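You operate a simulated robot arm through the tools that you are given. There is no shell and no other tool. Be economical: measure what you need, move in short steps, check, and stop when the job is done.

Carry out the task below with a simulated robot arm. There is one attempt and no reset: what you move stays moved.

TASK
Shut the pale cabinet door one. Close the small cabinet drawer. Put the black plant pot on the table board top. Shut the sink drawer. Close the sink cupboard door. Stack the pack that says "plugs" from the blue mat top on top of the pack marked "hooks". Take the jar marked "feeder" from the two-sided table top and leave it on the fold table top. Open the small cabinet door, take the brown pot saucer and put it on the small cabinet shelf and shut the door again. Push the cupboard door two shut. Any order will do. Set down upright: jar.

The check looks at the end state, three seconds after you hand in, the way a careful person would. Anything else that was tipped, shoved, dropped, spilled or broken makes it a failure. Flat cloth is picked up by pressing the open fingertips on it (5 to 10 N) and closing them slowly along it; thin cloth reads only 2 to 8 mm in the jaws.

THE ROBOT
A 7-joint arm with a two-finger parallel gripper on a trunk, on a base that drives. Base frame: it is fixed to the floor where the robot stands at the start and does not move with it; the origin is under the middle of the robot, x ahead of it, y to its left, z up. Readings come in mm, degrees, newtons and seconds.
Its first joint turns from -166.0 to 166.0 degrees. Places, roughly: black plant pot (9x9x8 cm) [-1300, 1500, 900]; brown pot saucer (16x15x4 cm) [1000, 4500, 800]; cupboard door two [1400, 5500, 1000]; feeder jar, nut jar [1250, 4000, 750]; fold table top [2700, 5500, 800]; green card pack, orange card pack, white card pack [1250, 3500, 750]; pale cabinet door one [1000, -100, 500]; sink cupboard door [-700, 1500, 400]; sink drawer [-1300, 1500, 800]; small cabinet door [1400, -400, 1100]; small cabinet drawer [1400, -400, 900]; small cabinet shelf [1500, -500, 1000]; table board top (27x25 cm) [2160, 1280, 900]. Payload 3.43 kg.
The tool frame sits at the grasp point between the pads (the TCP): z along the fingers, y along the line on which they close. The tips reach 30 mm beyond it. The gripper opens to 94 mm. The fingers are 28 mm wide and 10 mm thick; the gripper's body (50 by 96 mm) begins 55 mm behind the TCP.
Orientation is that of the tool frame in the base frame, as a unit quaternion [w, x, y, z]. With the fingers straight down and closing along the base's y, the tool's x points along the base's -x, its y along +y and its z along -z.

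THE INTERFACE
- The arm moves only by the tool send_rows. Its argument "rows" is a list of rows, each an object of numbers (a shift or turn left out is 0, a gripper value left out holds the last): "tx", "ty", "tz": the shift along the base's x, y, z in mm; "wx", "wy", "wz": the turn, a rotation vector about the base's x, y, z in degrees; "gripper": the finger opening in mm, from 0 to 94. In form: [{"tx": .., "ty": .., "tz": .., "wx": .., "wy": .., "wz": .., "gripper": ..}, ...]. A call has 1 to 10 rows; each row shifts and turns the commanded pose from where the row before left it. Each row takes 0.2 s and may step no farther than 50 mm and 8.6 degrees from the row before; otherwise, or with a gripper value out of range, the whole call is refused. A pose out of reach is approached as far as the arm can. The call stops where the force on the tool passes 40 N (or 10 N more than at its start, if that is more) or the arm is blocked; 0.2 s more then pass. Each finger travels about 45 mm/s and halts on what it meets, pressing with about 35 N; the grip force reading is that of the motor and also rises with nothing between the fingers. The clock runs only during rows and for 0.2 s after the last one: add rows that do not move to give the fingers time. The reply holds the time, the measured pose of the TCP, the force on the tool along the base axes, the opening and the grip force, in the units named above and with some noise, with the torque about the TCP (base axes, N m) and any sound that the robot's microphone picked up, and new pictures: "pictures" is both (left out), scene, wrist or none.
- Cameras (640 x 400 px; columns grow to the right, rows downward): "scene" is now at [496.3, 157, 1310.9]; the picture's right is [-0.63, -0.78, 0.00], its down [-0.19, 0.15, -0.97] and it looks along [0.76, -0.61, -0.24] (base axes); focal length 214 px, centre (320, 200). "wrist" rides on the gripper at [76, 14, -103] in the tool frame; the picture's right is [-0.18, 0.98, 0.00], its down [-0.75, -0.14, -0.64] and it looks along [-0.63, -0.12, 0.77] (tool axes); focal length 243 px, centre (320, 200). There is no depth. A picture from a camera that has moved, and an enlarged one, comes with that camera's place and axes in the base frame and with its lens.
- move_column(by): slides the trunk up (or, below 0, down) by that many mm; the arm and the scene camera ride with it, the base frame stays. It gives what a move gives, with no picture.
- drive_base(legs): drives the robot by 1 to 6 legs, each [ahead, left, turn to the left] in mm, mm and degrees, along the robot's own axes; the way and the turn of a leg run together, so that a leg with both is an arc; at most 1500 mm and 180 degrees a leg. The arm and the cameras ride along, it lands a little off, and it stops where it bumps. It gives what a move gives, and a new picture of the scene camera.
- pan_tilt(pan, tilt): turns the head with the scene camera to pan (to the left, within 103 degrees either way) and tilt (down, from -29 to 69), counted from straight ahead of the robot. It gives what a move gives, and a new picture of the scene camera.
- close_up(camera, box): a new picture of the part [left, top, right, bottom] of that camera's present view, enlarged. No time passes.
- finish_job(): hands the job in; it is judged then, once.

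Go step by step. Nothing tells you exact positions but the pictures and the camera data: compare them with the known pose of the tool, close in by small moves and look again before you grip or let go. The budget is 217 turns and 260 pictures, counting those below and the enlarged ones. Unless the task says otherwise, let go and move clear before handing in.

The tools are called after ">>>" as a command line: name --argument value ..., lists and objects as JSON in quotes. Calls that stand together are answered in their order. send_rows: Moves the arm, as the interface text tells. Its arguments: {"type":"object","properties":{"rows":{"type":"array","items":{"type":"object","properties":{"tx":{"type":"number"},"ty":{"type":"number"},"tz":{"type":"number"},"wx":{"type":"number"},"wy":{"type":"number"},"wz":{"type":"number"},"gripper":{"type":"number"}}}},"pictures":{"type":"string","enum":["both","scene","wrist","none"]}},"required":["rows"]} The other tools are called the same way: move_column (by) slides the trunk up or down; drive_base (legs) drives the base; pan_tilt (pan, tilt) turns the head that bears the scene camera; close_up (camera, box) takes an enlarged picture of a part of a camera's view; finish_job () hands the job in.

At the start:

```text
time: 0.0
eef_pos: [567.3, -121.1, 1310.7]
ee_rot: [0.0, -0.001, 1.0, -0.001]
wrist_force: [-0.4, 0.6, 0.1]
torque: [0.0, 0.0, 0.01]
width: 94.1
gripper_force: 0.0
trunk travel left (down, up): [-375.0, 115.0]
robot x, y, heading: [-1.3, -5.3, 0.1]
head pan, tilt: [-38.8, 14.0]
```

scene: 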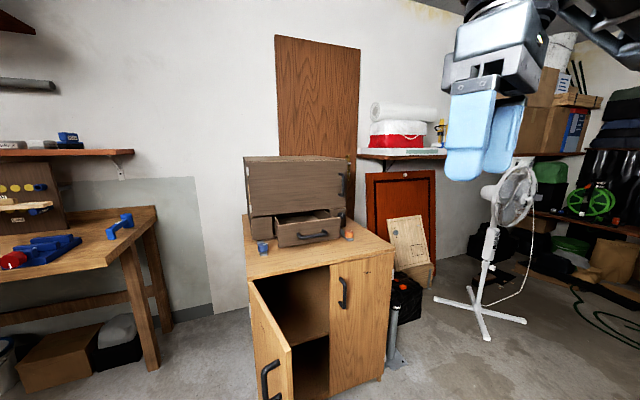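
wrist: 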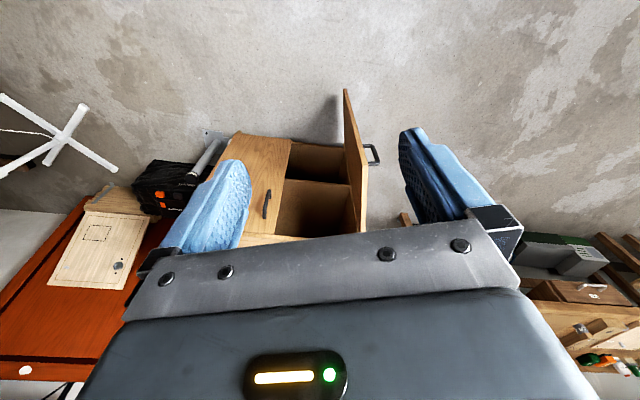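

I see the pale cabinet ahead with its left door open and a small cabinet on top with an open drawer. I'll take a closer look at these and look around first.

>>> close_up --camera "scene" --box '[220, 140, 420, 400]'

>>> pan_tilt --pan -20 --tilt 35

>>> pan_tilt --pan 60 --tilt 15

```text
1.54 times, centred on (320, 270) of scene
camera zoom: at [496.3, 157.0, 1310.9], right [-0.63, -0.78, 0.0], down [-0.19, 0.15, -0.97], along [0.76, -0.61, -0.24], focal length 330 px, centre (320, 92)
```

zoom: 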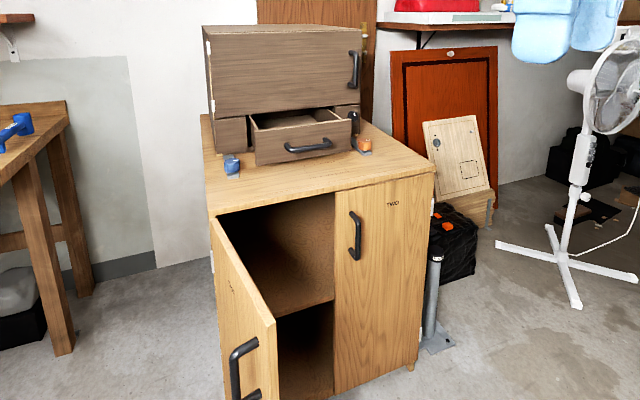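

```text
time: 0.8
eef_pos: [567.7, -121.5, 1311.7]
ee_rot: [0.0, -0.001, 1.0, 0.0]
wrist_force: [-0.7, -0.2, -0.5]
torque: [0.0, 0.02, -0.03]
width: 94.0
gripper_force: 0.1
trunk travel left (down, up): [-375.0, 115.0]
robot x, y, heading: [0.4, 0.9, -0.1]
head pan, tilt: [-20.0, 35.0]
camera scene: at [506.3, 185.3, 1277.3], right [-0.34, -0.94, 0.0], down [-0.54, 0.2, -0.82], along [0.77, -0.28, -0.57], focal length 214 px, centre (320, 200)
```

scene: 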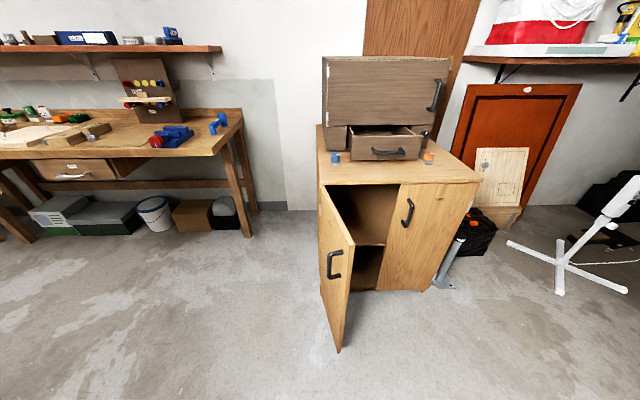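

```text
time: 2.4
eef_pos: [566.3, -121.1, 1312.1]
ee_rot: [0.0, -0.001, 1.0, 0.0]
wrist_force: [0.1, -0.6, 0.7]
torque: [0.01, 0.01, -0.01]
width: 93.8
gripper_force: 0.1
trunk travel left (down, up): [-375.0, 115.0]
robot x, y, heading: [2.9, 2.2, 0.1]
head pan, tilt: [60.0, 15.0]
camera scene: at [470.3, 296.3, 1309.2], right [0.87, -0.5, 0.0], down [-0.13, -0.22, -0.97], along [0.48, 0.84, -0.26], focal length 214 px, centre (320, 200)
```

scene: 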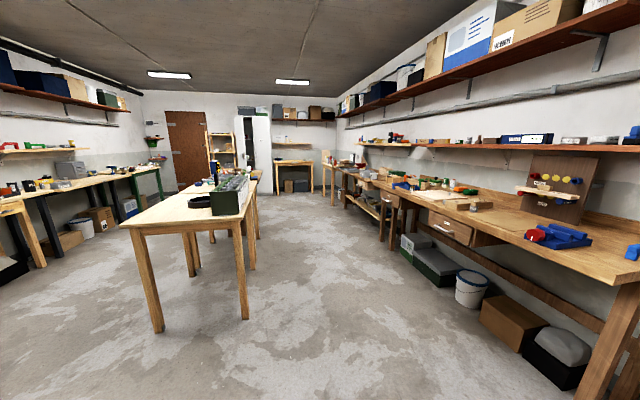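

The pale door's free edge is near (873,-50), hinge near (1202,-65), open about 73°. I'll drive closer and lower the trunk, then push it with closed fingers.

>>> drive_base --legs '[[270, 50, 0]]'

>>> move_column --by -300

>>> pan_tilt --pan -25 --tilt 45

```text
time: 4.3
eef_pos: [836.5, -70.8, 1310.7]
ee_rot: [0.0, 0.0, 1.0, 0.0]
wrist_force: [0.1, 0.1, -0.4]
torque: [0.01, 0.01, 0.03]
width: 94.0
gripper_force: 0.0
trunk travel left (down, up): [-375.0, 115.0]
robot x, y, heading: [269.2, 49.4, 0.0]
head pan, tilt: [60.0, 15.0]
camera scene: at [739.9, 346.6, 1309.3], right [0.87, -0.5, 0.0], down [-0.13, -0.22, -0.97], along [0.48, 0.84, -0.26], focal length 214 px, centre (320, 200)
```

scene: 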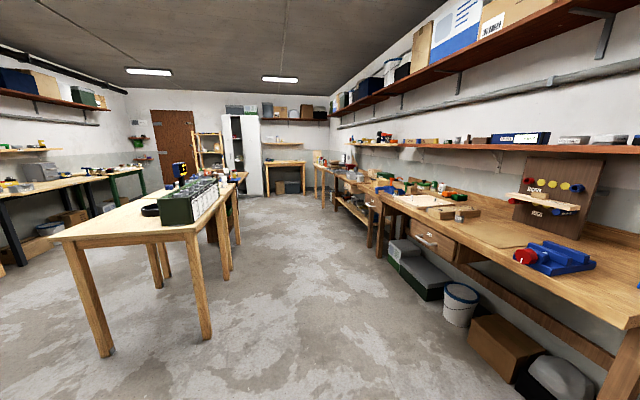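

```text
time: 7.3
eef_pos: [837.0, -70.9, 1010.6]
ee_rot: [0.0, 0.001, 1.0, -0.001]
wrist_force: [-1.0, 0.1, -0.4]
torque: [-0.01, 0.03, 0.0]
width: 94.0
gripper_force: 0.1
trunk travel left (down, up): [-75.0, 415.0]
robot x, y, heading: [268.1, 52.1, 0.1]
head pan, tilt: [60.0, 15.0]
```

```text
time: 8.9
eef_pos: [835.6, -70.1, 1011.4]
ee_rot: [0.0, 0.0, 1.0, 0.0]
wrist_force: [-0.3, 0.1, -0.2]
torque: [0.04, 0.01, 0.02]
width: 94.1
gripper_force: 0.1
trunk travel left (down, up): [-75.0, 415.0]
robot x, y, heading: [267.9, 52.7, 0.1]
head pan, tilt: [-25.0, 45.0]
camera scene: at [767.0, 231.5, 962.4], right [-0.42, -0.91, 0.0], down [-0.64, 0.3, -0.71], along [0.64, -0.3, -0.71], focal length 214 px, centre (320, 200)
```

scene: 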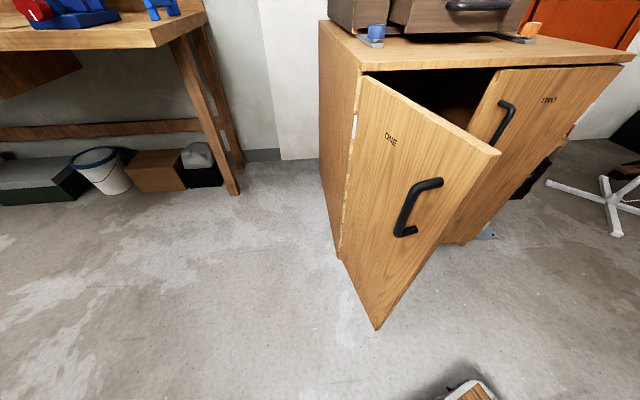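

Door geometry is consistent. I'll close the fingers, go to the outer side of the door and down to z≈805.

>>> send_rows --rows '[{"tx": 34, "ty": 30, "gripper": 0}, {"tx": 34, "ty": 30}, {"tx": 34, "ty": 30}, {"tx": 34, "ty": 30}, {"tz": -41}, {"tz": -41}, {"tz": -41}, {"tz": -41}, {"tz": -41}]' --pictures "scene"

```text
time: 10.9
eef_pos: [972.5, 49.0, 806.6]
ee_rot: [0.0, 0.0, 1.0, 0.001]
wrist_force: [0.4, 0.4, 1.2]
torque: [-0.01, -0.03, 0.0]
width: 0.1
gripper_force: 33.1
trunk travel left (down, up): [-75.0, 415.0]
robot x, y, heading: [272.9, 48.8, 0.2]
head pan, tilt: [-25.0, 45.0]
camera scene: at [766.9, 231.5, 962.5], right [-0.42, -0.91, 0.0], down [-0.64, 0.3, -0.71], along [0.64, -0.3, -0.71], focal length 214 px, centre (320, 200)
```

scene: 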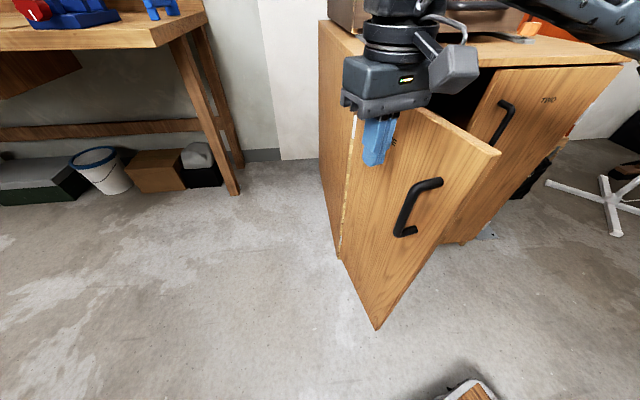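

>>> send_rows --rows '[{"ty": -45}, {"ty": -45}, {"tx": 2, "ty": -26}, {"tx": 2, "ty": -26}, {"tx": 2, "ty": -27}, {"tx": 11, "ty": -24}, {"tx": 11, "ty": -24}, {"tx": 11, "ty": -25}, {"tx": 14, "ty": -14}, {"tx": 14, "ty": -14}]' --pictures "scene"

```text
time: 13.1
eef_pos: [1041.0, -222.6, 805.9]
ee_rot: [0.001, -0.001, 1.0, -0.001]
wrist_force: [-1.1, 1.1, -0.1]
torque: [-0.03, -0.01, -0.03]
width: 0.2
gripper_force: 33.1
trunk travel left (down, up): [-75.0, 415.0]
robot x, y, heading: [271.7, 49.1, -0.1]
head pan, tilt: [-25.0, 45.0]
camera scene: at [766.9, 231.4, 962.4], right [-0.42, -0.91, 0.0], down [-0.64, 0.3, -0.71], along [0.64, -0.3, -0.71], focal length 214 px, centre (320, 200)
```

scene: 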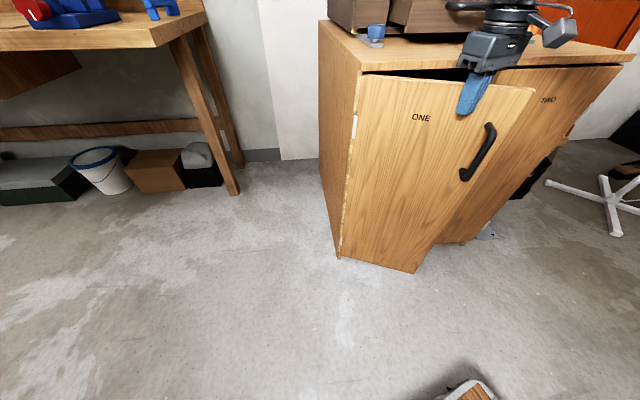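

>>> send_rows --rows '[{"tx": 13, "ty": -11}, {"tx": 13, "ty": -10}, {"tx": 13, "ty": -9}, {"tx": 13, "ty": -7}, {"tx": 13, "ty": -6}, {"tx": 10, "ty": -4}, {"tx": 8, "ty": -3}, {"tx": 8, "ty": -3}]' --pictures "scene"

```text
time: 14.7
eef_pos: [1117.0, -269.5, 804.5]
ee_rot: [-0.007, -0.001, 1.0, 0.001]
wrist_force: [-16.8, 6.1, 6.4]
torque: [-0.36, -0.9, -0.12]
width: 0.1
gripper_force: 33.4
trunk travel left (down, up): [-75.0, 415.0]
robot x, y, heading: [268.9, 49.4, -0.2]
head pan, tilt: [-25.0, 45.0]
stopped in row 8: the force on the tool passed its limit at 56 N (the readings are from after the stop); the commanded pose is now the measured one
camera scene: at [766.1, 231.7, 962.7], right [-0.42, -0.91, 0.0], down [-0.64, 0.3, -0.71], along [0.64, -0.3, -0.71], focal length 214 px, centre (320, 200)
```

scene: 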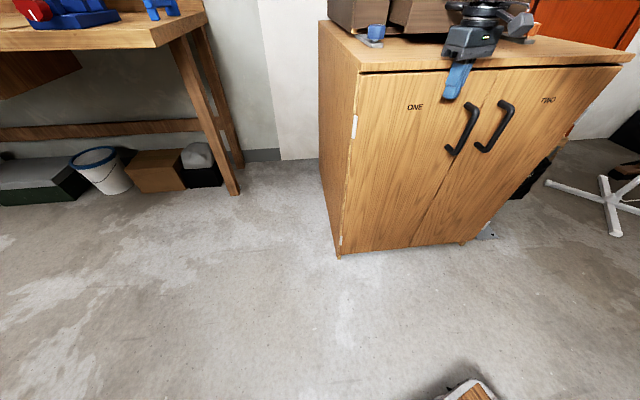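

Door one is shut. Now I back off, raise up, and look at the drawer and small cabinet.

>>> send_rows --rows '[{"tx": -40, "ty": 14}, {"tx": -45, "ty": 15}, {"tx": -45, "tz": 40}, {"tx": -45, "tz": 40}, {"tz": 50}, {"tz": 50}]' --pictures "none"

>>> move_column --by 250

>>> pan_tilt --pan -40 --tilt 20

```text
refused: row 3 steps farther than a row can; nothing moved
```

```text
time: 17.3
eef_pos: [1117.5, -269.0, 1053.3]
ee_rot: [-0.005, -0.001, 1.0, 0.001]
wrist_force: [-0.2, 0.9, -0.9]
torque: [0.01, 0.01, 0.0]
width: 0.1
gripper_force: 32.6
trunk travel left (down, up): [-325.0, 165.0]
robot x, y, heading: [269.4, 50.5, -0.1]
head pan, tilt: [-25.0, 45.0]
```

```text
time: 18.2
eef_pos: [1117.7, -269.7, 1054.0]
ee_rot: [-0.005, -0.001, 1.0, 0.002]
wrist_force: [0.4, -0.7, 0.2]
torque: [0.0, 0.05, 0.01]
width: 0.0
gripper_force: 32.6
trunk travel left (down, up): [-325.0, 165.0]
robot x, y, heading: [273.0, 46.1, 0.1]
head pan, tilt: [-40.0, 20.0]
camera scene: at [764.5, 206.0, 1251.0], right [-0.64, -0.77, 0.0], down [-0.26, 0.22, -0.94], along [0.72, -0.6, -0.34], focal length 214 px, centre (320, 200)
```

scene: 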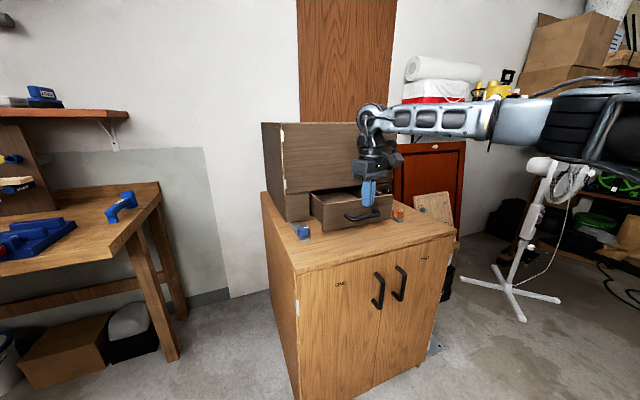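

>>> send_rows --rows '[{"tx": -45, "ty": 10}, {"tx": -45, "ty": 10}, {"tx": -48, "ty": 10}, {"tx": -48, "ty": 10}, {"tx": -48, "ty": 10}, {"tx": -48, "ty": 10, "wz": -8.5}, {"wz": -8.5}]' --pictures "none"

>>> drive_base --legs '[[310, -80, 0]]'

>>> pan_tilt --pan -35 --tilt 30

```text
time: 19.8
eef_pos: [834.8, -208.9, 1053.2]
ee_rot: [-0.006, 0.148, 0.989, 0.002]
wrist_force: [0.3, 0.1, 0.0]
torque: [-0.02, 0.0, -0.01]
width: 0.2
gripper_force: 32.7
trunk travel left (down, up): [-325.0, 165.0]
robot x, y, heading: [269.8, 48.1, 0.1]
head pan, tilt: [-40.0, 20.0]
```

```text
time: 21.9
eef_pos: [1147.9, -286.9, 1054.5]
ee_rot: [-0.005, 0.146, 0.989, 0.002]
wrist_force: [-0.3, 0.0, -0.3]
torque: [-0.01, -0.01, 0.0]
width: 0.0
gripper_force: 32.8
trunk travel left (down, up): [-325.0, 165.0]
robot x, y, heading: [582.4, -30.3, 0.2]
head pan, tilt: [-40.0, 20.0]
camera scene: at [1076.2, 127.6, 1251.1], right [-0.64, -0.77, 0.0], down [-0.26, 0.22, -0.94], along [0.72, -0.6, -0.34], focal length 214 px, centre (320, 200)
```

scene: 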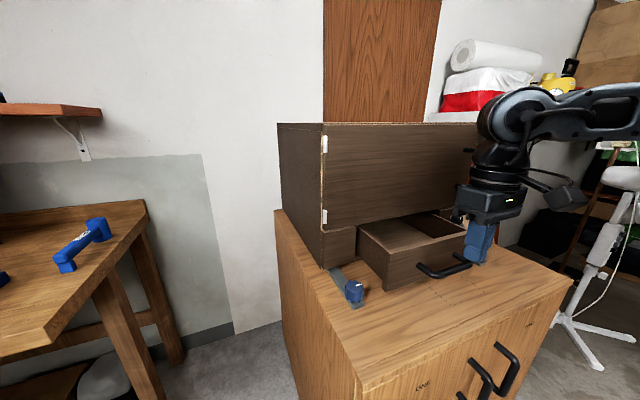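

```text
time: 22.6
eef_pos: [1148.3, -286.5, 1052.5]
ee_rot: [-0.005, 0.146, 0.989, 0.003]
wrist_force: [-0.3, 0.0, 0.5]
torque: [0.01, -0.02, -0.01]
width: 0.0
gripper_force: 32.8
trunk travel left (down, up): [-325.0, 165.0]
robot x, y, heading: [580.9, -29.1, 0.2]
head pan, tilt: [-35.0, 30.0]
camera scene: at [1078.9, 135.5, 1235.1], right [-0.57, -0.82, 0.0], down [-0.41, 0.29, -0.87], along [0.71, -0.49, -0.5], focal length 214 px, centre (320, 200)
```

scene: 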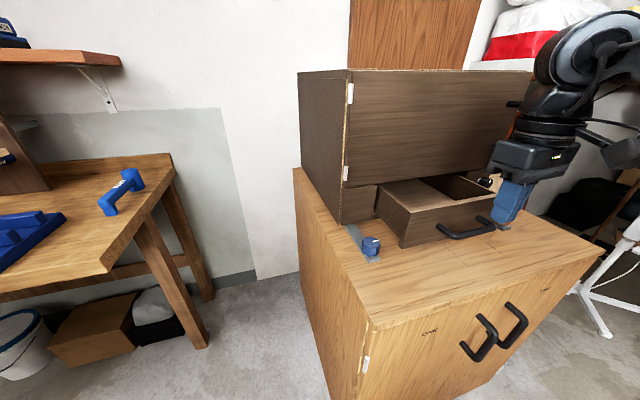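

>>> send_rows --rows '[{"ty": -28}, {"ty": -28}, {"tz": -49}, {"tz": -49}, {"tz": -48}]'

```text
time: 23.8
eef_pos: [1147.5, -340.4, 905.8]
ee_rot: [-0.005, 0.145, 0.989, 0.003]
wrist_force: [0.0, 0.0, 1.3]
torque: [0.01, -0.03, 0.02]
width: 0.0
gripper_force: 33.0
trunk travel left (down, up): [-325.0, 165.0]
robot x, y, heading: [581.8, -29.5, 0.2]
head pan, tilt: [-35.0, 30.0]
camera scene: at [1078.8, 135.6, 1235.2], right [-0.57, -0.82, 0.0], down [-0.41, 0.29, -0.87], along [0.71, -0.49, -0.5], focal length 214 px, centre (320, 200)
camera wrist: at [1081.0, -304.9, 1010.1], right [0.46, 0.89, 0.0], down [0.69, -0.36, 0.63], along [0.56, -0.29, -0.77], focal length 243 px, centre (320, 200)
```

scene: 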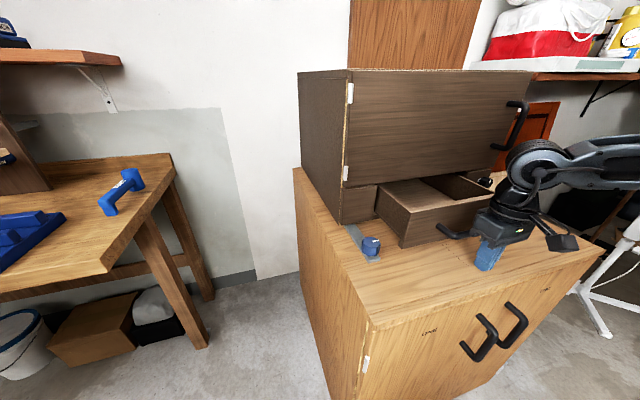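
wrist: 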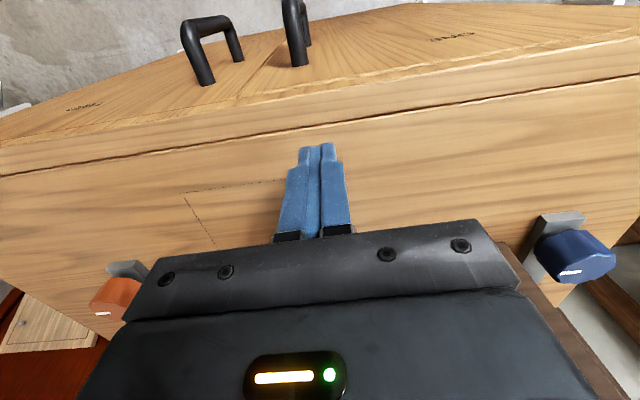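

>>> send_rows --rows '[{"tx": 21, "ty": -7}, {"tx": 21, "ty": -7}, {"tx": 21, "ty": -7}, {"tx": 21, "ty": -7}, {"tx": 21, "ty": -7}, {"tx": 21, "ty": -7}, {"tx": 21, "ty": -7}]' --pictures "scene"

```text
time: 25.4
eef_pos: [1294.0, -393.6, 906.3]
ee_rot: [-0.005, 0.146, 0.989, 0.003]
wrist_force: [-0.1, 0.0, -0.8]
torque: [0.02, -0.04, 0.01]
width: 0.0
gripper_force: 33.2
trunk travel left (down, up): [-325.0, 165.0]
robot x, y, heading: [579.9, -31.4, 0.4]
head pan, tilt: [-35.0, 30.0]
camera scene: at [1078.8, 135.4, 1235.1], right [-0.57, -0.82, 0.0], down [-0.41, 0.29, -0.87], along [0.71, -0.49, -0.5], focal length 214 px, centre (320, 200)
```

scene: 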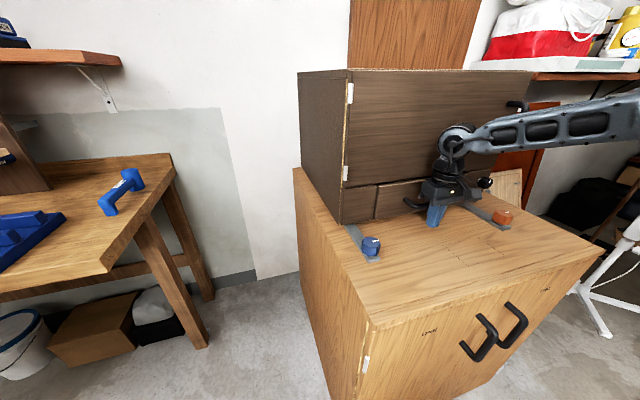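

>>> send_rows --rows '[{"tx": 8, "ty": -3}, {"tx": 8, "ty": -3}, {"tx": 8, "ty": -3}, {"tx": 8, "ty": -3}, {"tx": 8, "ty": -3}, {"tx": 8, "ty": -3}]' --pictures "scene"

```text
time: 26.0
eef_pos: [1302.4, -396.0, 905.4]
ee_rot: [-0.013, 0.147, 0.989, 0.004]
wrist_force: [-14.8, 5.1, 8.6]
torque: [-0.3, -0.48, -0.17]
width: 0.0
gripper_force: 32.7
trunk travel left (down, up): [-325.0, 165.0]
robot x, y, heading: [580.5, -28.4, 0.4]
head pan, tilt: [-35.0, 30.0]
stopped in row 2: the force on the tool passed its limit at 54 N (the readings are from after the stop); the commanded pose is now the measured one
camera scene: at [1077.9, 136.0, 1235.4], right [-0.57, -0.82, 0.0], down [-0.41, 0.29, -0.87], along [0.71, -0.49, -0.5], focal length 214 px, centre (320, 200)
```

scene: 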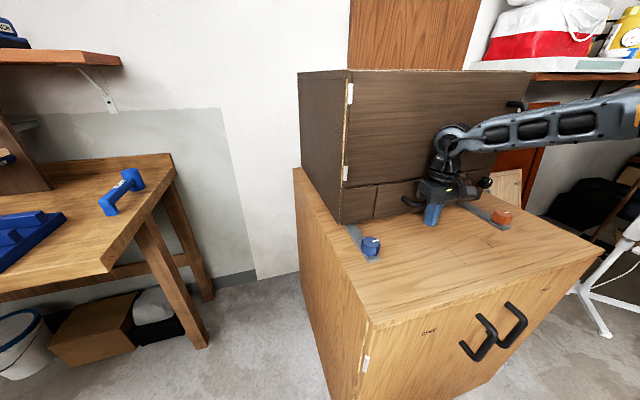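

Drawer is closed. Now I'll back off and reposition to open the small cabinet's door by its vertical handle, turning the tool horizontal.

>>> send_rows --rows '[{"tx": -45, "ty": 15}, {"tx": -45, "ty": 15}, {"tx": -45}, {"tx": -45}, {"tz": 45}, {"tz": 45}]' --pictures "none"

>>> drive_base --legs '[[-130, -300, 0]]'

>>> move_column --by 120

>>> send_rows --rows '[{"wx": -2.4, "wy": -7.9, "gripper": 80}, {"wx": -2.4, "wy": -7.9}, {"wx": -2.4, "wy": -7.9}, {"wx": -2.4, "wy": -7.9}, {"wx": -2.4, "wy": -7.9}, {"wx": -2.4, "wy": -7.9}, {"wx": -2.4, "wy": -7.9}, {"wx": -2.4, "wy": -7.9}, {"wx": -2.4, "wy": -7.9}, {"wx": -2.4, "wy": -7.9}]'

```text
time: 27.4
eef_pos: [1123.9, -364.6, 990.9]
ee_rot: [-0.012, 0.145, 0.989, 0.007]
wrist_force: [1.1, -0.6, -0.8]
torque: [0.0, 0.03, -0.02]
width: 0.1
gripper_force: 33.2
trunk travel left (down, up): [-325.0, 165.0]
robot x, y, heading: [582.9, -27.3, 0.1]
head pan, tilt: [-35.0, 30.0]
```

```text
time: 29.6
eef_pos: [991.0, -663.8, 992.0]
ee_rot: [-0.012, 0.148, 0.989, 0.006]
wrist_force: [0.2, 0.2, -0.3]
torque: [-0.03, -0.01, 0.0]
width: 0.0
gripper_force: 32.8
trunk travel left (down, up): [-325.0, 165.0]
robot x, y, heading: [447.3, -323.1, -0.0]
head pan, tilt: [-35.0, 30.0]
camera scene: at [948.6, -162.9, 1235.0], right [-0.57, -0.82, 0.0], down [-0.41, 0.29, -0.87], along [0.71, -0.5, -0.5], focal length 214 px, centre (320, 200)
```

scene: 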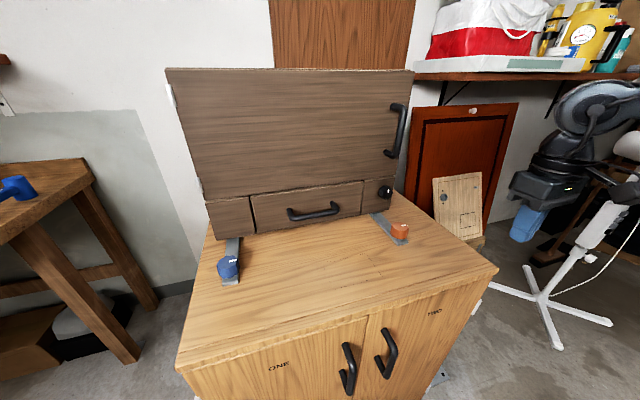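

```text
time: 31.1
eef_pos: [992.1, -663.8, 1110.6]
ee_rot: [-0.012, 0.147, 0.989, 0.006]
wrist_force: [-0.6, -0.2, 0.1]
torque: [0.03, -0.03, 0.01]
width: 0.3
gripper_force: 32.6
trunk travel left (down, up): [-445.0, 45.0]
robot x, y, heading: [449.1, -326.9, 0.0]
head pan, tilt: [-35.0, 30.0]
```

```text
time: 32.5
eef_pos: [1045.8, -618.7, 1113.3]
ee_rot: [0.384, 0.048, 0.922, -0.025]
wrist_force: [-0.1, 0.0, -0.3]
torque: [0.01, 0.01, -0.01]
width: 80.1
gripper_force: 0.1
trunk travel left (down, up): [-445.0, 45.0]
robot x, y, heading: [454.3, -321.4, -0.0]
head pan, tilt: [-35.0, 30.0]
stopped in row 6: the arm was blocked; the commanded pose is now the measured one
camera scene: at [948.5, -162.8, 1355.1], right [-0.57, -0.82, 0.0], down [-0.41, 0.29, -0.87], along [0.71, -0.5, -0.5], focal length 214 px, centre (320, 200)
camera wrist: at [923.7, -589.6, 1131.4], right [0.23, 0.96, 0.12], down [0.06, -0.14, 0.99], along [0.97, -0.22, -0.09], focal length 243 px, centre (320, 200)
```

scene: 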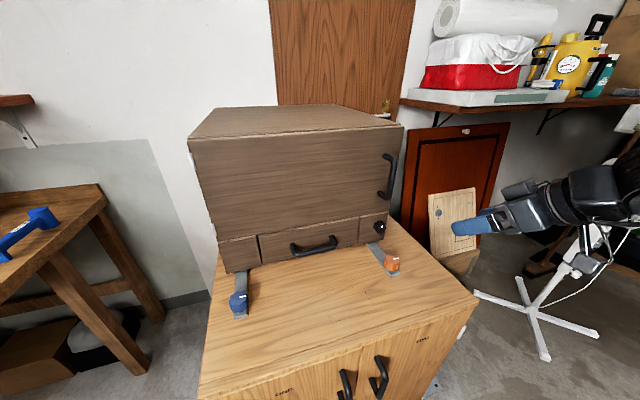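
wrist: 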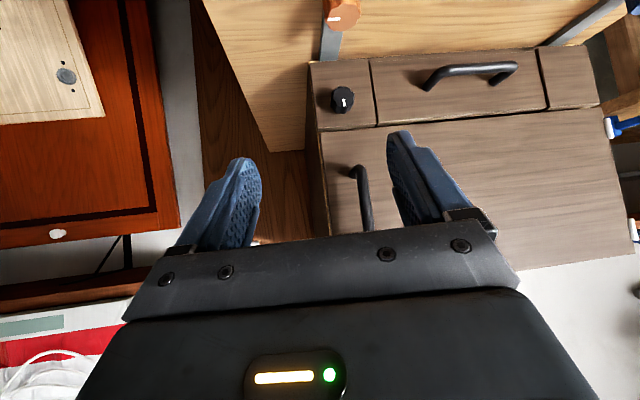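

>>> send_rows --rows '[{"tx": 40, "ty": 10, "tz": 5}, {"tx": 40, "ty": 10, "tz": 5}, {"tx": 40, "ty": 10, "tz": 4}, {"wx": -2.5, "wy": -8.1, "tx": 5}, {"wx": -2.5, "wy": -8.1, "tx": 5}, {"wx": -2.5, "wy": -8.1, "tx": 5}, {"wx": -2.5, "wy": -8.1}, {"wx": -2.5, "wy": -8.1}]'

```text
time: 34.3
eef_pos: [1182.1, -588.1, 1128.9]
ee_rot: [0.682, 0.011, 0.723, -0.105]
wrist_force: [-0.5, -0.6, -0.2]
torque: [-0.02, -0.02, -0.01]
width: 79.9
gripper_force: 0.0
trunk travel left (down, up): [-445.0, 45.0]
robot x, y, heading: [451.7, -329.5, -0.2]
head pan, tilt: [-35.0, 30.0]
camera scene: at [948.7, -163.2, 1355.2], right [-0.57, -0.82, 0.0], down [-0.41, 0.29, -0.87], along [0.71, -0.5, -0.5], focal length 214 px, centre (320, 200)
camera wrist: at [1078.9, -566.4, 1055.4], right [0.17, 0.98, 0.05], down [-0.6, 0.07, 0.79], along [0.78, -0.16, 0.6], focal length 243 px, centre (320, 200)
```

scene: 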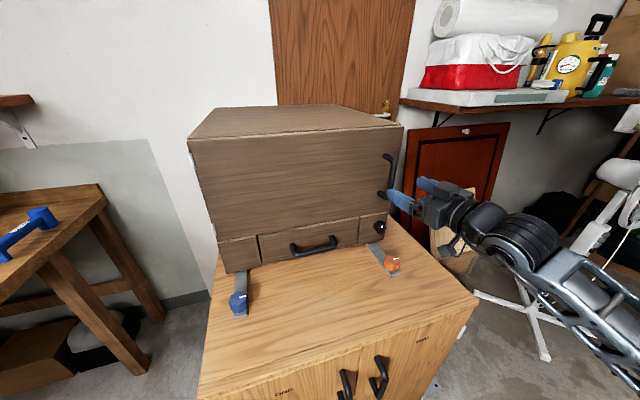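
wrist: 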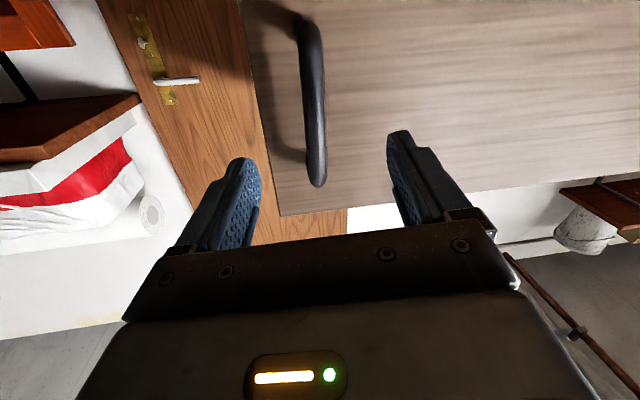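

>>> send_rows --rows '[{"tx": 24, "ty": -5}, {"tx": 24, "ty": -5}, {"tx": 20, "ty": -4}, {"gripper": 5}, {"gripper": 0}, {}, {}, {}]'

```text
time: 36.1
eef_pos: [1250.3, -603.3, 1127.8]
ee_rot: [0.682, 0.014, 0.724, -0.106]
wrist_force: [-4.0, -11.7, 2.4]
torque: [0.82, -0.09, -0.05]
width: 22.6
gripper_force: 42.6
trunk travel left (down, up): [-445.0, 45.0]
robot x, y, heading: [452.5, -326.5, -0.1]
head pan, tilt: [-35.0, 30.0]
camera scene: at [948.5, -163.5, 1355.2], right [-0.57, -0.82, 0.0], down [-0.41, 0.29, -0.87], along [0.71, -0.5, -0.5], focal length 214 px, centre (320, 200)
camera wrist: at [1147.1, -581.3, 1056.5], right [0.17, 0.98, 0.05], down [-0.6, 0.07, 0.8], along [0.78, -0.17, 0.6], focal length 243 px, centre (320, 200)
```

scene: 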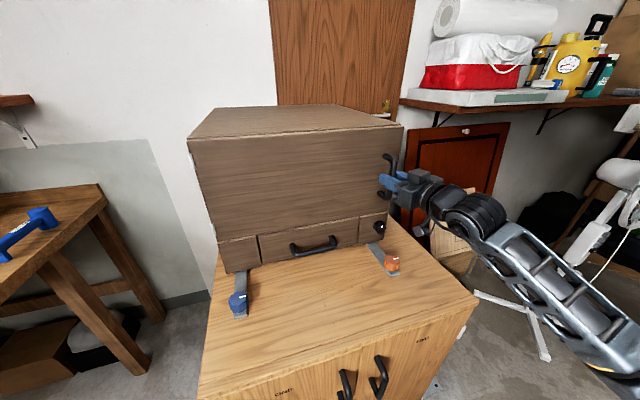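
wrist: 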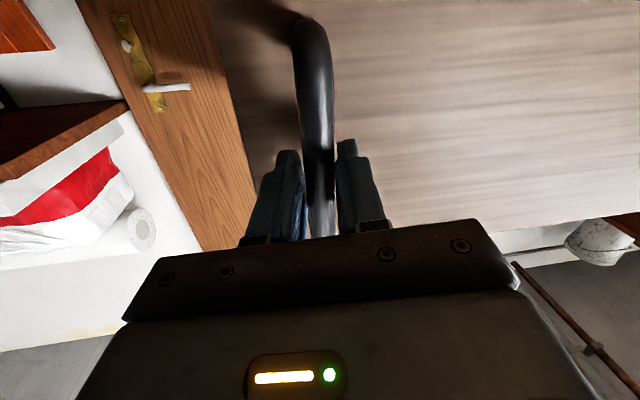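

>>> send_rows --rows '[{"tx": -21, "ty": 10, "wz": -1.5}, {"tx": -21, "ty": 11, "wz": -1.5}, {"tx": -17, "ty": 11, "wz": -1.5}, {"tx": -17, "ty": 11, "wz": -1.5}, {"tx": -16, "ty": 12, "wz": -1.5}, {"tx": -15, "ty": 12, "wz": -1.5}, {"tx": -15, "ty": 13, "wz": -1.5}, {"tx": -14, "ty": 14, "wz": -1.5}]'

```text
time: 37.0
eef_pos: [1185.1, -570.1, 1131.0]
ee_rot: [0.675, 0.038, 0.728, -0.114]
wrist_force: [2.6, 1.9, -7.5]
torque: [1.28, -0.96, 0.11]
width: 18.9
gripper_force: 45.2
out of reach, approached as far as the arm can: row 3, 4
trunk travel left (down, up): [-445.0, 45.0]
robot x, y, heading: [452.7, -323.4, 0.0]
head pan, tilt: [-35.0, 30.0]
stopped in row 4: the force on the tool passed its limit at 55 N (the readings are from after the stop); the commanded pose is now the measured one
camera scene: at [949.3, -161.8, 1354.6], right [-0.57, -0.82, 0.0], down [-0.41, 0.29, -0.87], along [0.71, -0.5, -0.5], focal length 214 px, centre (320, 200)
camera wrist: at [1083.2, -541.4, 1059.0], right [0.22, 0.97, 0.07], down [-0.59, 0.08, 0.8], along [0.78, -0.22, 0.59], focal length 243 px, centre (320, 200)
```

scene: 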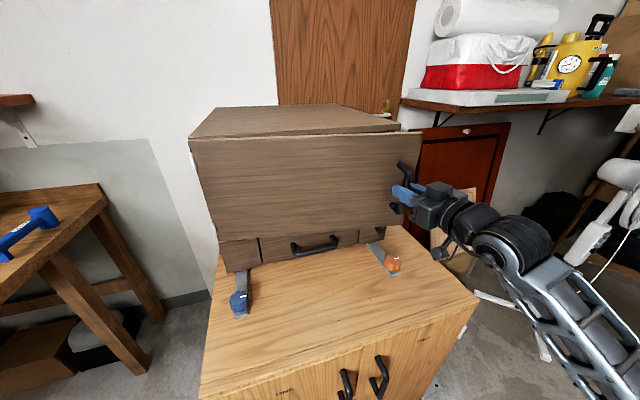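
wrist: 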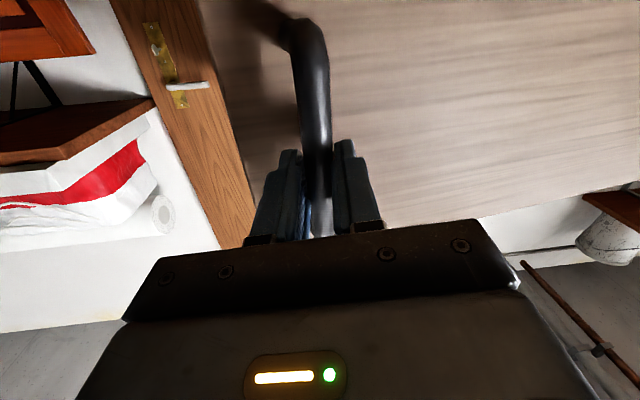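

The arm is at a joint limit but the door is already ajar. I'll use the base to pull the door further along the arc while holding.

>>> drive_base --legs '[[-35, 28, 0], [-32, 30, 0]]'

```text
time: 38.9
eef_pos: [1116.0, -515.0, 1129.1]
ee_rot: [0.674, 0.041, 0.728, -0.118]
wrist_force: [-0.4, -2.0, 0.8]
torque: [1.41, -0.26, -0.05]
width: 18.7
gripper_force: 45.3
trunk travel left (down, up): [-445.0, 45.0]
robot x, y, heading: [384.0, -262.9, 0.1]
head pan, tilt: [-35.0, 30.0]
stopped in leg 2: the force on the tool passed its limit at 41 N (the readings are from after the stop); the commanded pose is now the measured one
camera scene: at [880.8, -103.7, 1355.2], right [-0.57, -0.82, 0.0], down [-0.41, 0.29, -0.87], along [0.71, -0.5, -0.5], focal length 214 px, centre (320, 200)
```

scene: 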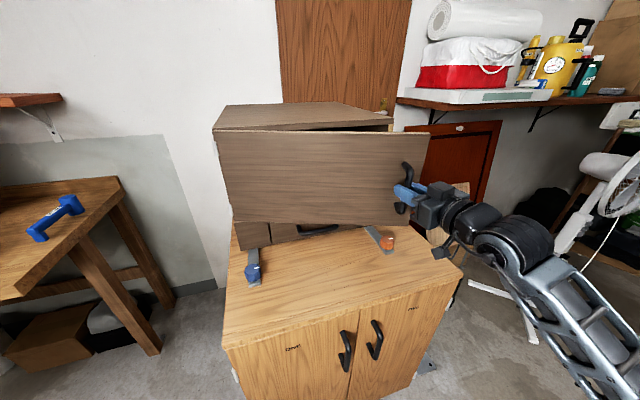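

>>> drive_base --legs '[[-28, 30, 0], [-25, 33, 0], [-21, 34, 0]]'

```text
time: 41.2
eef_pos: [1037.9, -421.0, 1131.0]
ee_rot: [0.673, 0.043, 0.728, -0.121]
wrist_force: [-2.7, -2.7, 1.8]
torque: [1.46, -0.32, -0.02]
width: 18.8
gripper_force: 44.7
trunk travel left (down, up): [-445.0, 45.0]
robot x, y, heading: [309.5, -167.3, 0.1]
head pan, tilt: [-35.0, 30.0]
stopped in leg 3: the force on the tool passed its limit at 42 N (the readings are from after the stop); the commanded pose is now the measured one
camera scene: at [806.0, -6.3, 1355.1], right [-0.57, -0.82, 0.0], down [-0.41, 0.29, -0.87], along [0.71, -0.5, -0.5], focal length 214 px, centre (320, 200)
```

scene: 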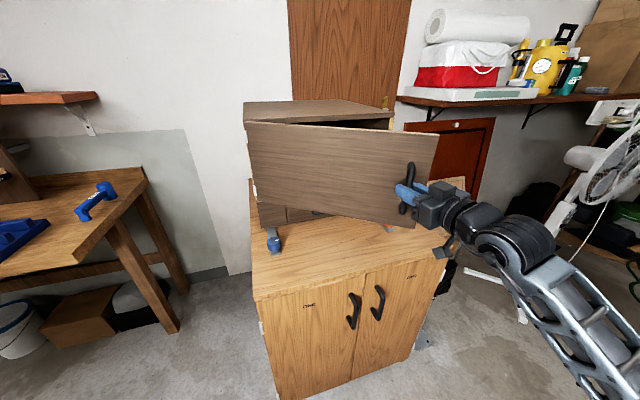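

>>> send_rows --rows '[{"wz": -5}, {"wz": -5}, {"wz": -5}, {"wz": -5}, {"wz": -5}]' --pictures "none"

>>> drive_base --legs '[[-15, 33, 0], [-15, 36, 0], [-12, 38, 0], [-8, 38, 0]]'

```text
time: 41.5
eef_pos: [1038.8, -425.4, 1133.4]
ee_rot: [0.668, 0.059, 0.731, -0.122]
wrist_force: [6.0, 3.8, -7.1]
torque: [1.44, -0.42, 0.24]
width: 18.3
gripper_force: 45.0
out of reach, approached as far as the arm can: row 1
trunk travel left (down, up): [-445.0, 45.0]
robot x, y, heading: [304.7, -169.5, -0.1]
head pan, tilt: [-35.0, 30.0]
stopped in row 1: the force on the tool passed its limit at 85 N (the readings are from after the stop); the commanded pose is now the measured one
```

```text
time: 43.2
eef_pos: [1002.3, -352.7, 1132.6]
ee_rot: [0.668, 0.061, 0.731, -0.126]
wrist_force: [-3.1, -1.2, -0.9]
torque: [1.37, -0.39, -0.06]
width: 18.4
gripper_force: 45.3
trunk travel left (down, up): [-445.0, 45.0]
robot x, y, heading: [277.8, -95.9, 0.0]
head pan, tilt: [-35.0, 30.0]
stopped in leg 3: the force on the tool passed its limit at 42 N (the readings are from after the stop); the commanded pose is now the measured one
camera scene: at [772.8, 72.7, 1355.3], right [-0.57, -0.82, 0.0], down [-0.41, 0.29, -0.87], along [0.71, -0.5, -0.5], focal length 214 px, centre (320, 200)
```

scene: 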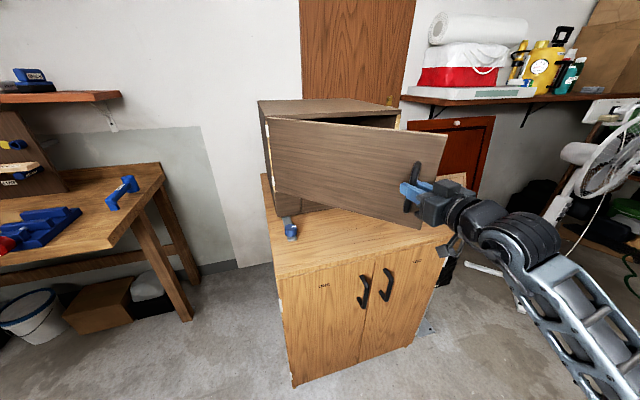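

>>> drive_base --legs '[[4, 35, 0], [-5, 42, 0], [-6, 42, 0], [-6, 42, 0]]'

```text
time: 44.0
eef_pos: [1001.6, -344.9, 1133.7]
ee_rot: [0.667, 0.066, 0.731, -0.131]
wrist_force: [-2.8, -1.2, 1.8]
torque: [1.45, -0.06, -0.03]
width: 18.4
gripper_force: 45.4
trunk travel left (down, up): [-445.0, 45.0]
robot x, y, heading: [275.9, -76.0, 0.1]
head pan, tilt: [-35.0, 30.0]
stopped in leg 1: the force on the tool passed its limit at 46 N (the readings are from after the stop); the commanded pose is now the measured one
camera scene: at [773.9, 86.5, 1355.2], right [-0.57, -0.82, 0.0], down [-0.41, 0.29, -0.87], along [0.71, -0.5, -0.5], focal length 214 px, centre (320, 200)
```

scene: 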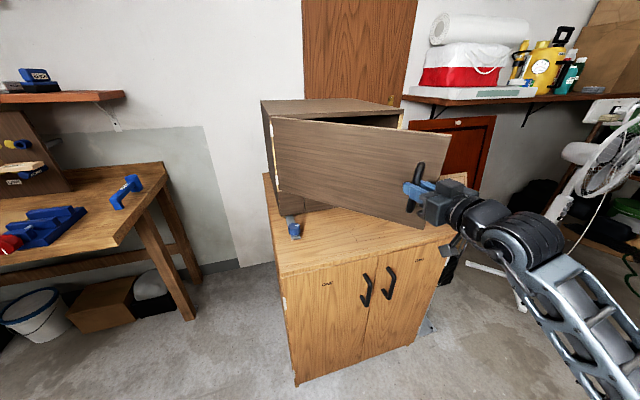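

I'll release the handle, move around the free edge with the base, and then sweep the door further open from its inner side.

>>> send_rows --rows '[{"gripper": 70}, {}, {}, {}]' --pictures "none"

>>> drive_base --legs '[[-130, 0, 0], [0, -190, 0]]'

>>> send_rows --rows '[{"gripper": 0}, {}, {}, {}, {}]'

```text
time: 45.0
eef_pos: [1000.8, -344.3, 1134.2]
ee_rot: [0.666, 0.065, 0.731, -0.134]
wrist_force: [0.0, 1.0, 0.1]
torque: [0.0, 0.0, 0.02]
width: 69.6
gripper_force: 0.1
trunk travel left (down, up): [-445.0, 45.0]
robot x, y, heading: [275.8, -79.2, -0.3]
head pan, tilt: [-35.0, 30.0]
```

```text
time: 47.5
eef_pos: [873.1, -536.7, 1133.0]
ee_rot: [0.666, 0.065, 0.731, -0.134]
wrist_force: [0.0, -0.5, 0.0]
torque: [-0.02, 0.01, -0.01]
width: 69.8
gripper_force: 0.0
trunk travel left (down, up): [-445.0, 45.0]
robot x, y, heading: [151.1, -269.1, 0.1]
head pan, tilt: [-35.0, 30.0]
camera scene: at [646.4, -104.3, 1355.0], right [-0.57, -0.82, 0.0], down [-0.41, 0.29, -0.87], along [0.71, -0.5, -0.5], focal length 214 px, centre (320, 200)
```

scene: 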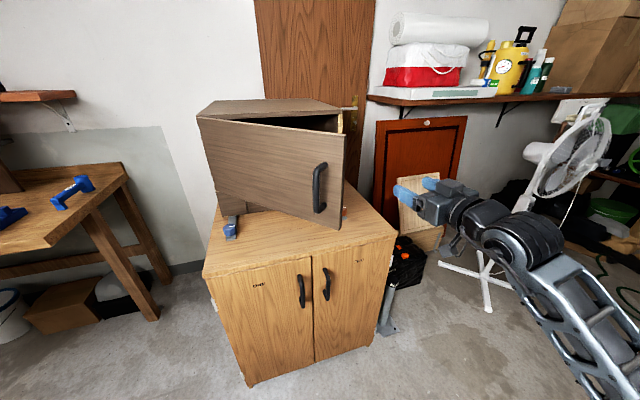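

```text
time: 48.7
eef_pos: [872.9, -536.0, 1132.8]
ee_rot: [0.665, 0.064, 0.732, -0.134]
wrist_force: [0.3, -0.1, -0.5]
torque: [0.03, 0.02, 0.02]
width: 0.0
gripper_force: 31.0
trunk travel left (down, up): [-445.0, 45.0]
robot x, y, heading: [146.3, -266.1, -0.1]
head pan, tilt: [-35.0, 30.0]
camera scene: at [646.4, -104.3, 1355.0], right [-0.57, -0.82, 0.0], down [-0.41, 0.29, -0.87], along [0.71, -0.5, -0.5], focal length 214 px, centre (320, 200)
camera wrist: at [772.2, -499.6, 1064.3], right [0.29, 0.95, 0.08], down [-0.57, 0.11, 0.81], along [0.77, -0.28, 0.58], focal length 243 px, centre (320, 200)
```

scene: 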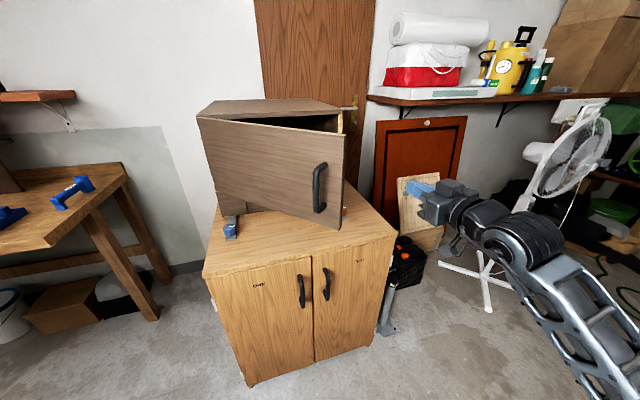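
wrist: 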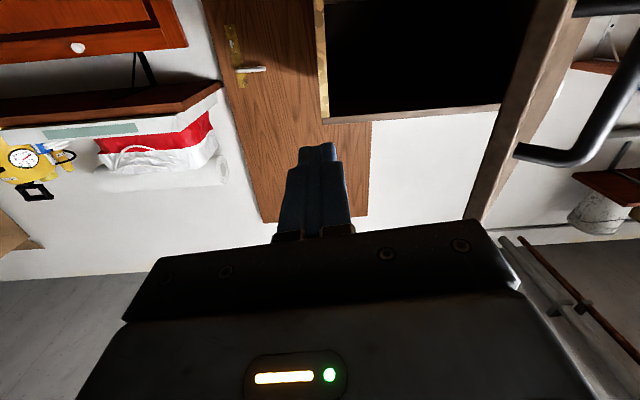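

>>> drive_base --legs '[[190, 0, 0], [0, 200, 0], [0, 100, 0], [0, 90, 0]]'

```text
time: 52.9
eef_pos: [1062.9, -145.3, 1133.0]
ee_rot: [0.666, 0.065, 0.731, -0.133]
wrist_force: [-0.1, -0.1, -0.4]
torque: [0.0, 0.03, 0.0]
width: 0.0
gripper_force: 32.8
trunk travel left (down, up): [-445.0, 45.0]
robot x, y, heading: [338.6, 124.6, 0.0]
head pan, tilt: [-35.0, 30.0]
camera scene: at [836.4, 286.7, 1355.0], right [-0.57, -0.82, 0.0], down [-0.41, 0.29, -0.87], along [0.71, -0.5, -0.5], focal length 214 px, centre (320, 200)
```

scene: 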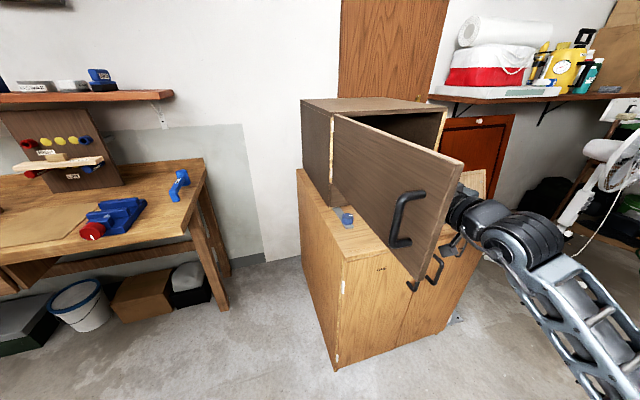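

>>> drive_base --legs '[[0, 120, 0]]'

```text
time: 54.1
eef_pos: [1063.3, -25.1, 1134.0]
ee_rot: [0.666, 0.064, 0.731, -0.132]
wrist_force: [0.3, -0.2, 0.0]
torque: [0.01, 0.01, 0.04]
width: 0.1
gripper_force: 33.2
trunk travel left (down, up): [-445.0, 45.0]
robot x, y, heading: [339.1, 240.6, 0.0]
head pan, tilt: [-35.0, 30.0]
camera scene: at [835.6, 406.6, 1355.0], right [-0.57, -0.82, 0.0], down [-0.41, 0.29, -0.87], along [0.71, -0.49, -0.5], focal length 214 px, centre (320, 200)
```

scene: 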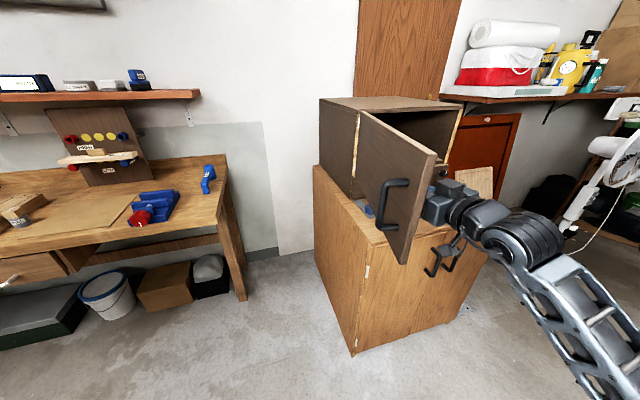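

Door is wide open. I back out, restore the tool to pointing down, and look toward the sink.

>>> drive_base --legs '[[-400, -60, 0], [0, 300, 110]]'

>>> send_rows --rows '[{"wy": 0, "wz": 0, "tz": 20}, {"tz": 20}]' --pictures "none"

>>> pan_tilt --pan 25 --tilt 20

```text
time: 56.8
eef_pos: [742.5, -40.8, 1133.7]
ee_rot: [0.67, 0.039, 0.733, -0.109]
wrist_force: [0.0, -0.7, -0.7]
torque: [-0.03, 0.04, 0.01]
width: 0.0
gripper_force: 32.9
trunk travel left (down, up): [-445.0, 45.0]
robot x, y, heading: [1.9, 174.0, 4.0]
head pan, tilt: [-35.0, 30.0]
stopped in leg 1: the robot was blocked; the commanded pose is now the measured one
camera scene: at [485.5, 373.4, 1355.0], right [-0.51, -0.86, 0.0], down [-0.43, 0.26, -0.87], along [0.74, -0.44, -0.5], focal length 214 px, centre (320, 200)
```

scene: 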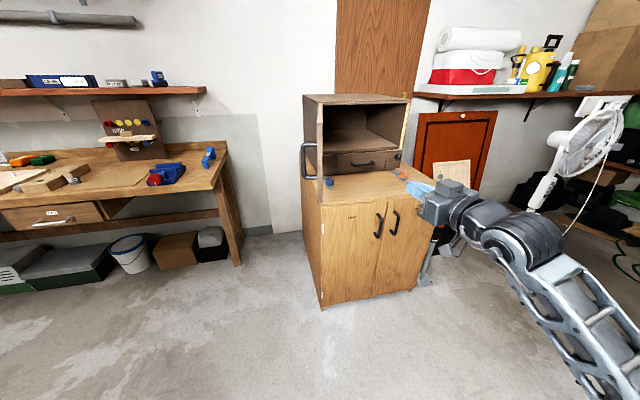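

```text
time: 57.4
eef_pos: [743.5, -39.1, 1172.8]
ee_rot: [0.67, 0.038, 0.734, -0.109]
wrist_force: [0.0, -0.2, 0.2]
torque: [0.02, 0.0, 0.0]
width: 0.0
gripper_force: 32.9
trunk travel left (down, up): [-445.0, 45.0]
robot x, y, heading: [2.5, 170.9, 4.2]
head pan, tilt: [-35.0, 30.0]
```

```text
time: 58.7
eef_pos: [742.2, -39.7, 1172.9]
ee_rot: [0.67, 0.039, 0.733, -0.109]
wrist_force: [-0.2, -0.2, -0.2]
torque: [-0.02, -0.01, 0.02]
width: 0.1
gripper_force: 33.2
trunk travel left (down, up): [-445.0, 45.0]
robot x, y, heading: [1.8, 175.4, 4.3]
head pan, tilt: [25.0, 20.0]
camera scene: at [489.2, 465.1, 1371.1], right [0.49, -0.87, 0.0], down [-0.3, -0.17, -0.94], along [0.82, 0.46, -0.34], focal length 214 px, centre (320, 200)
```

scene: 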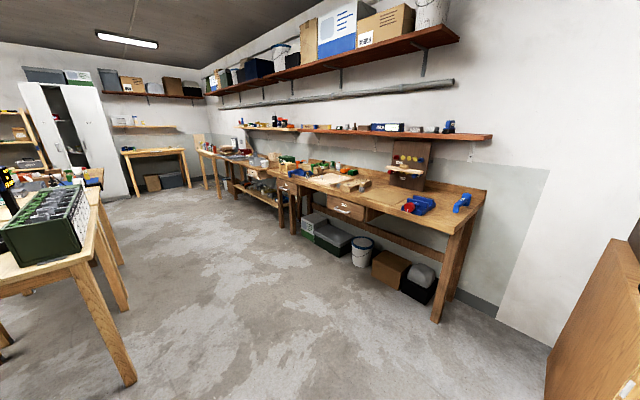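

Something blocked the base behind. Let me look to the left and rear.

>>> pan_tilt --pan 103 --tilt 35

>>> pan_tilt --pan -103 --tilt 35

```text
time: 60.2
eef_pos: [742.5, -39.2, 1171.7]
ee_rot: [0.67, 0.039, 0.733, -0.11]
wrist_force: [-0.2, 0.1, 0.0]
torque: [-0.02, 0.0, -0.02]
width: 0.2
gripper_force: 33.2
trunk travel left (down, up): [-445.0, 45.0]
robot x, y, heading: [3.7, 175.5, 4.2]
head pan, tilt: [103.0, 35.0]
camera scene: at [381.9, 503.9, 1347.2], right [0.96, 0.29, 0.0], down [0.17, -0.55, -0.82], along [-0.24, 0.78, -0.57], focal length 214 px, centre (320, 200)
```

scene: 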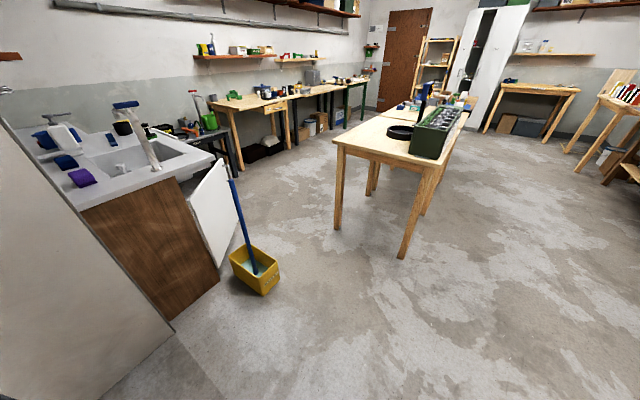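

```text
time: 63.2
eef_pos: [743.8, -40.3, 1172.3]
ee_rot: [0.67, 0.039, 0.733, -0.11]
wrist_force: [0.3, 0.4, 0.5]
torque: [-0.04, 0.02, 0.01]
width: 0.0
gripper_force: 33.0
trunk travel left (down, up): [-445.0, 45.0]
robot x, y, heading: [1.9, 169.5, 4.3]
head pan, tilt: [-103.0, 35.0]
camera scene: at [394.4, 332.7, 1347.2], right [-0.99, 0.15, 0.0], down [0.09, 0.57, -0.82], along [-0.13, -0.81, -0.57], focal length 214 px, centre (320, 200)
```

scene: 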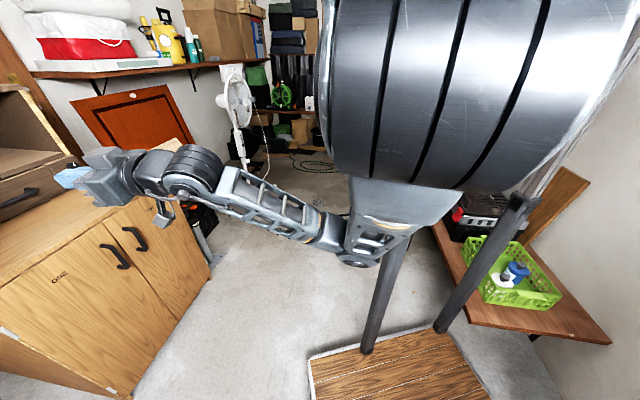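

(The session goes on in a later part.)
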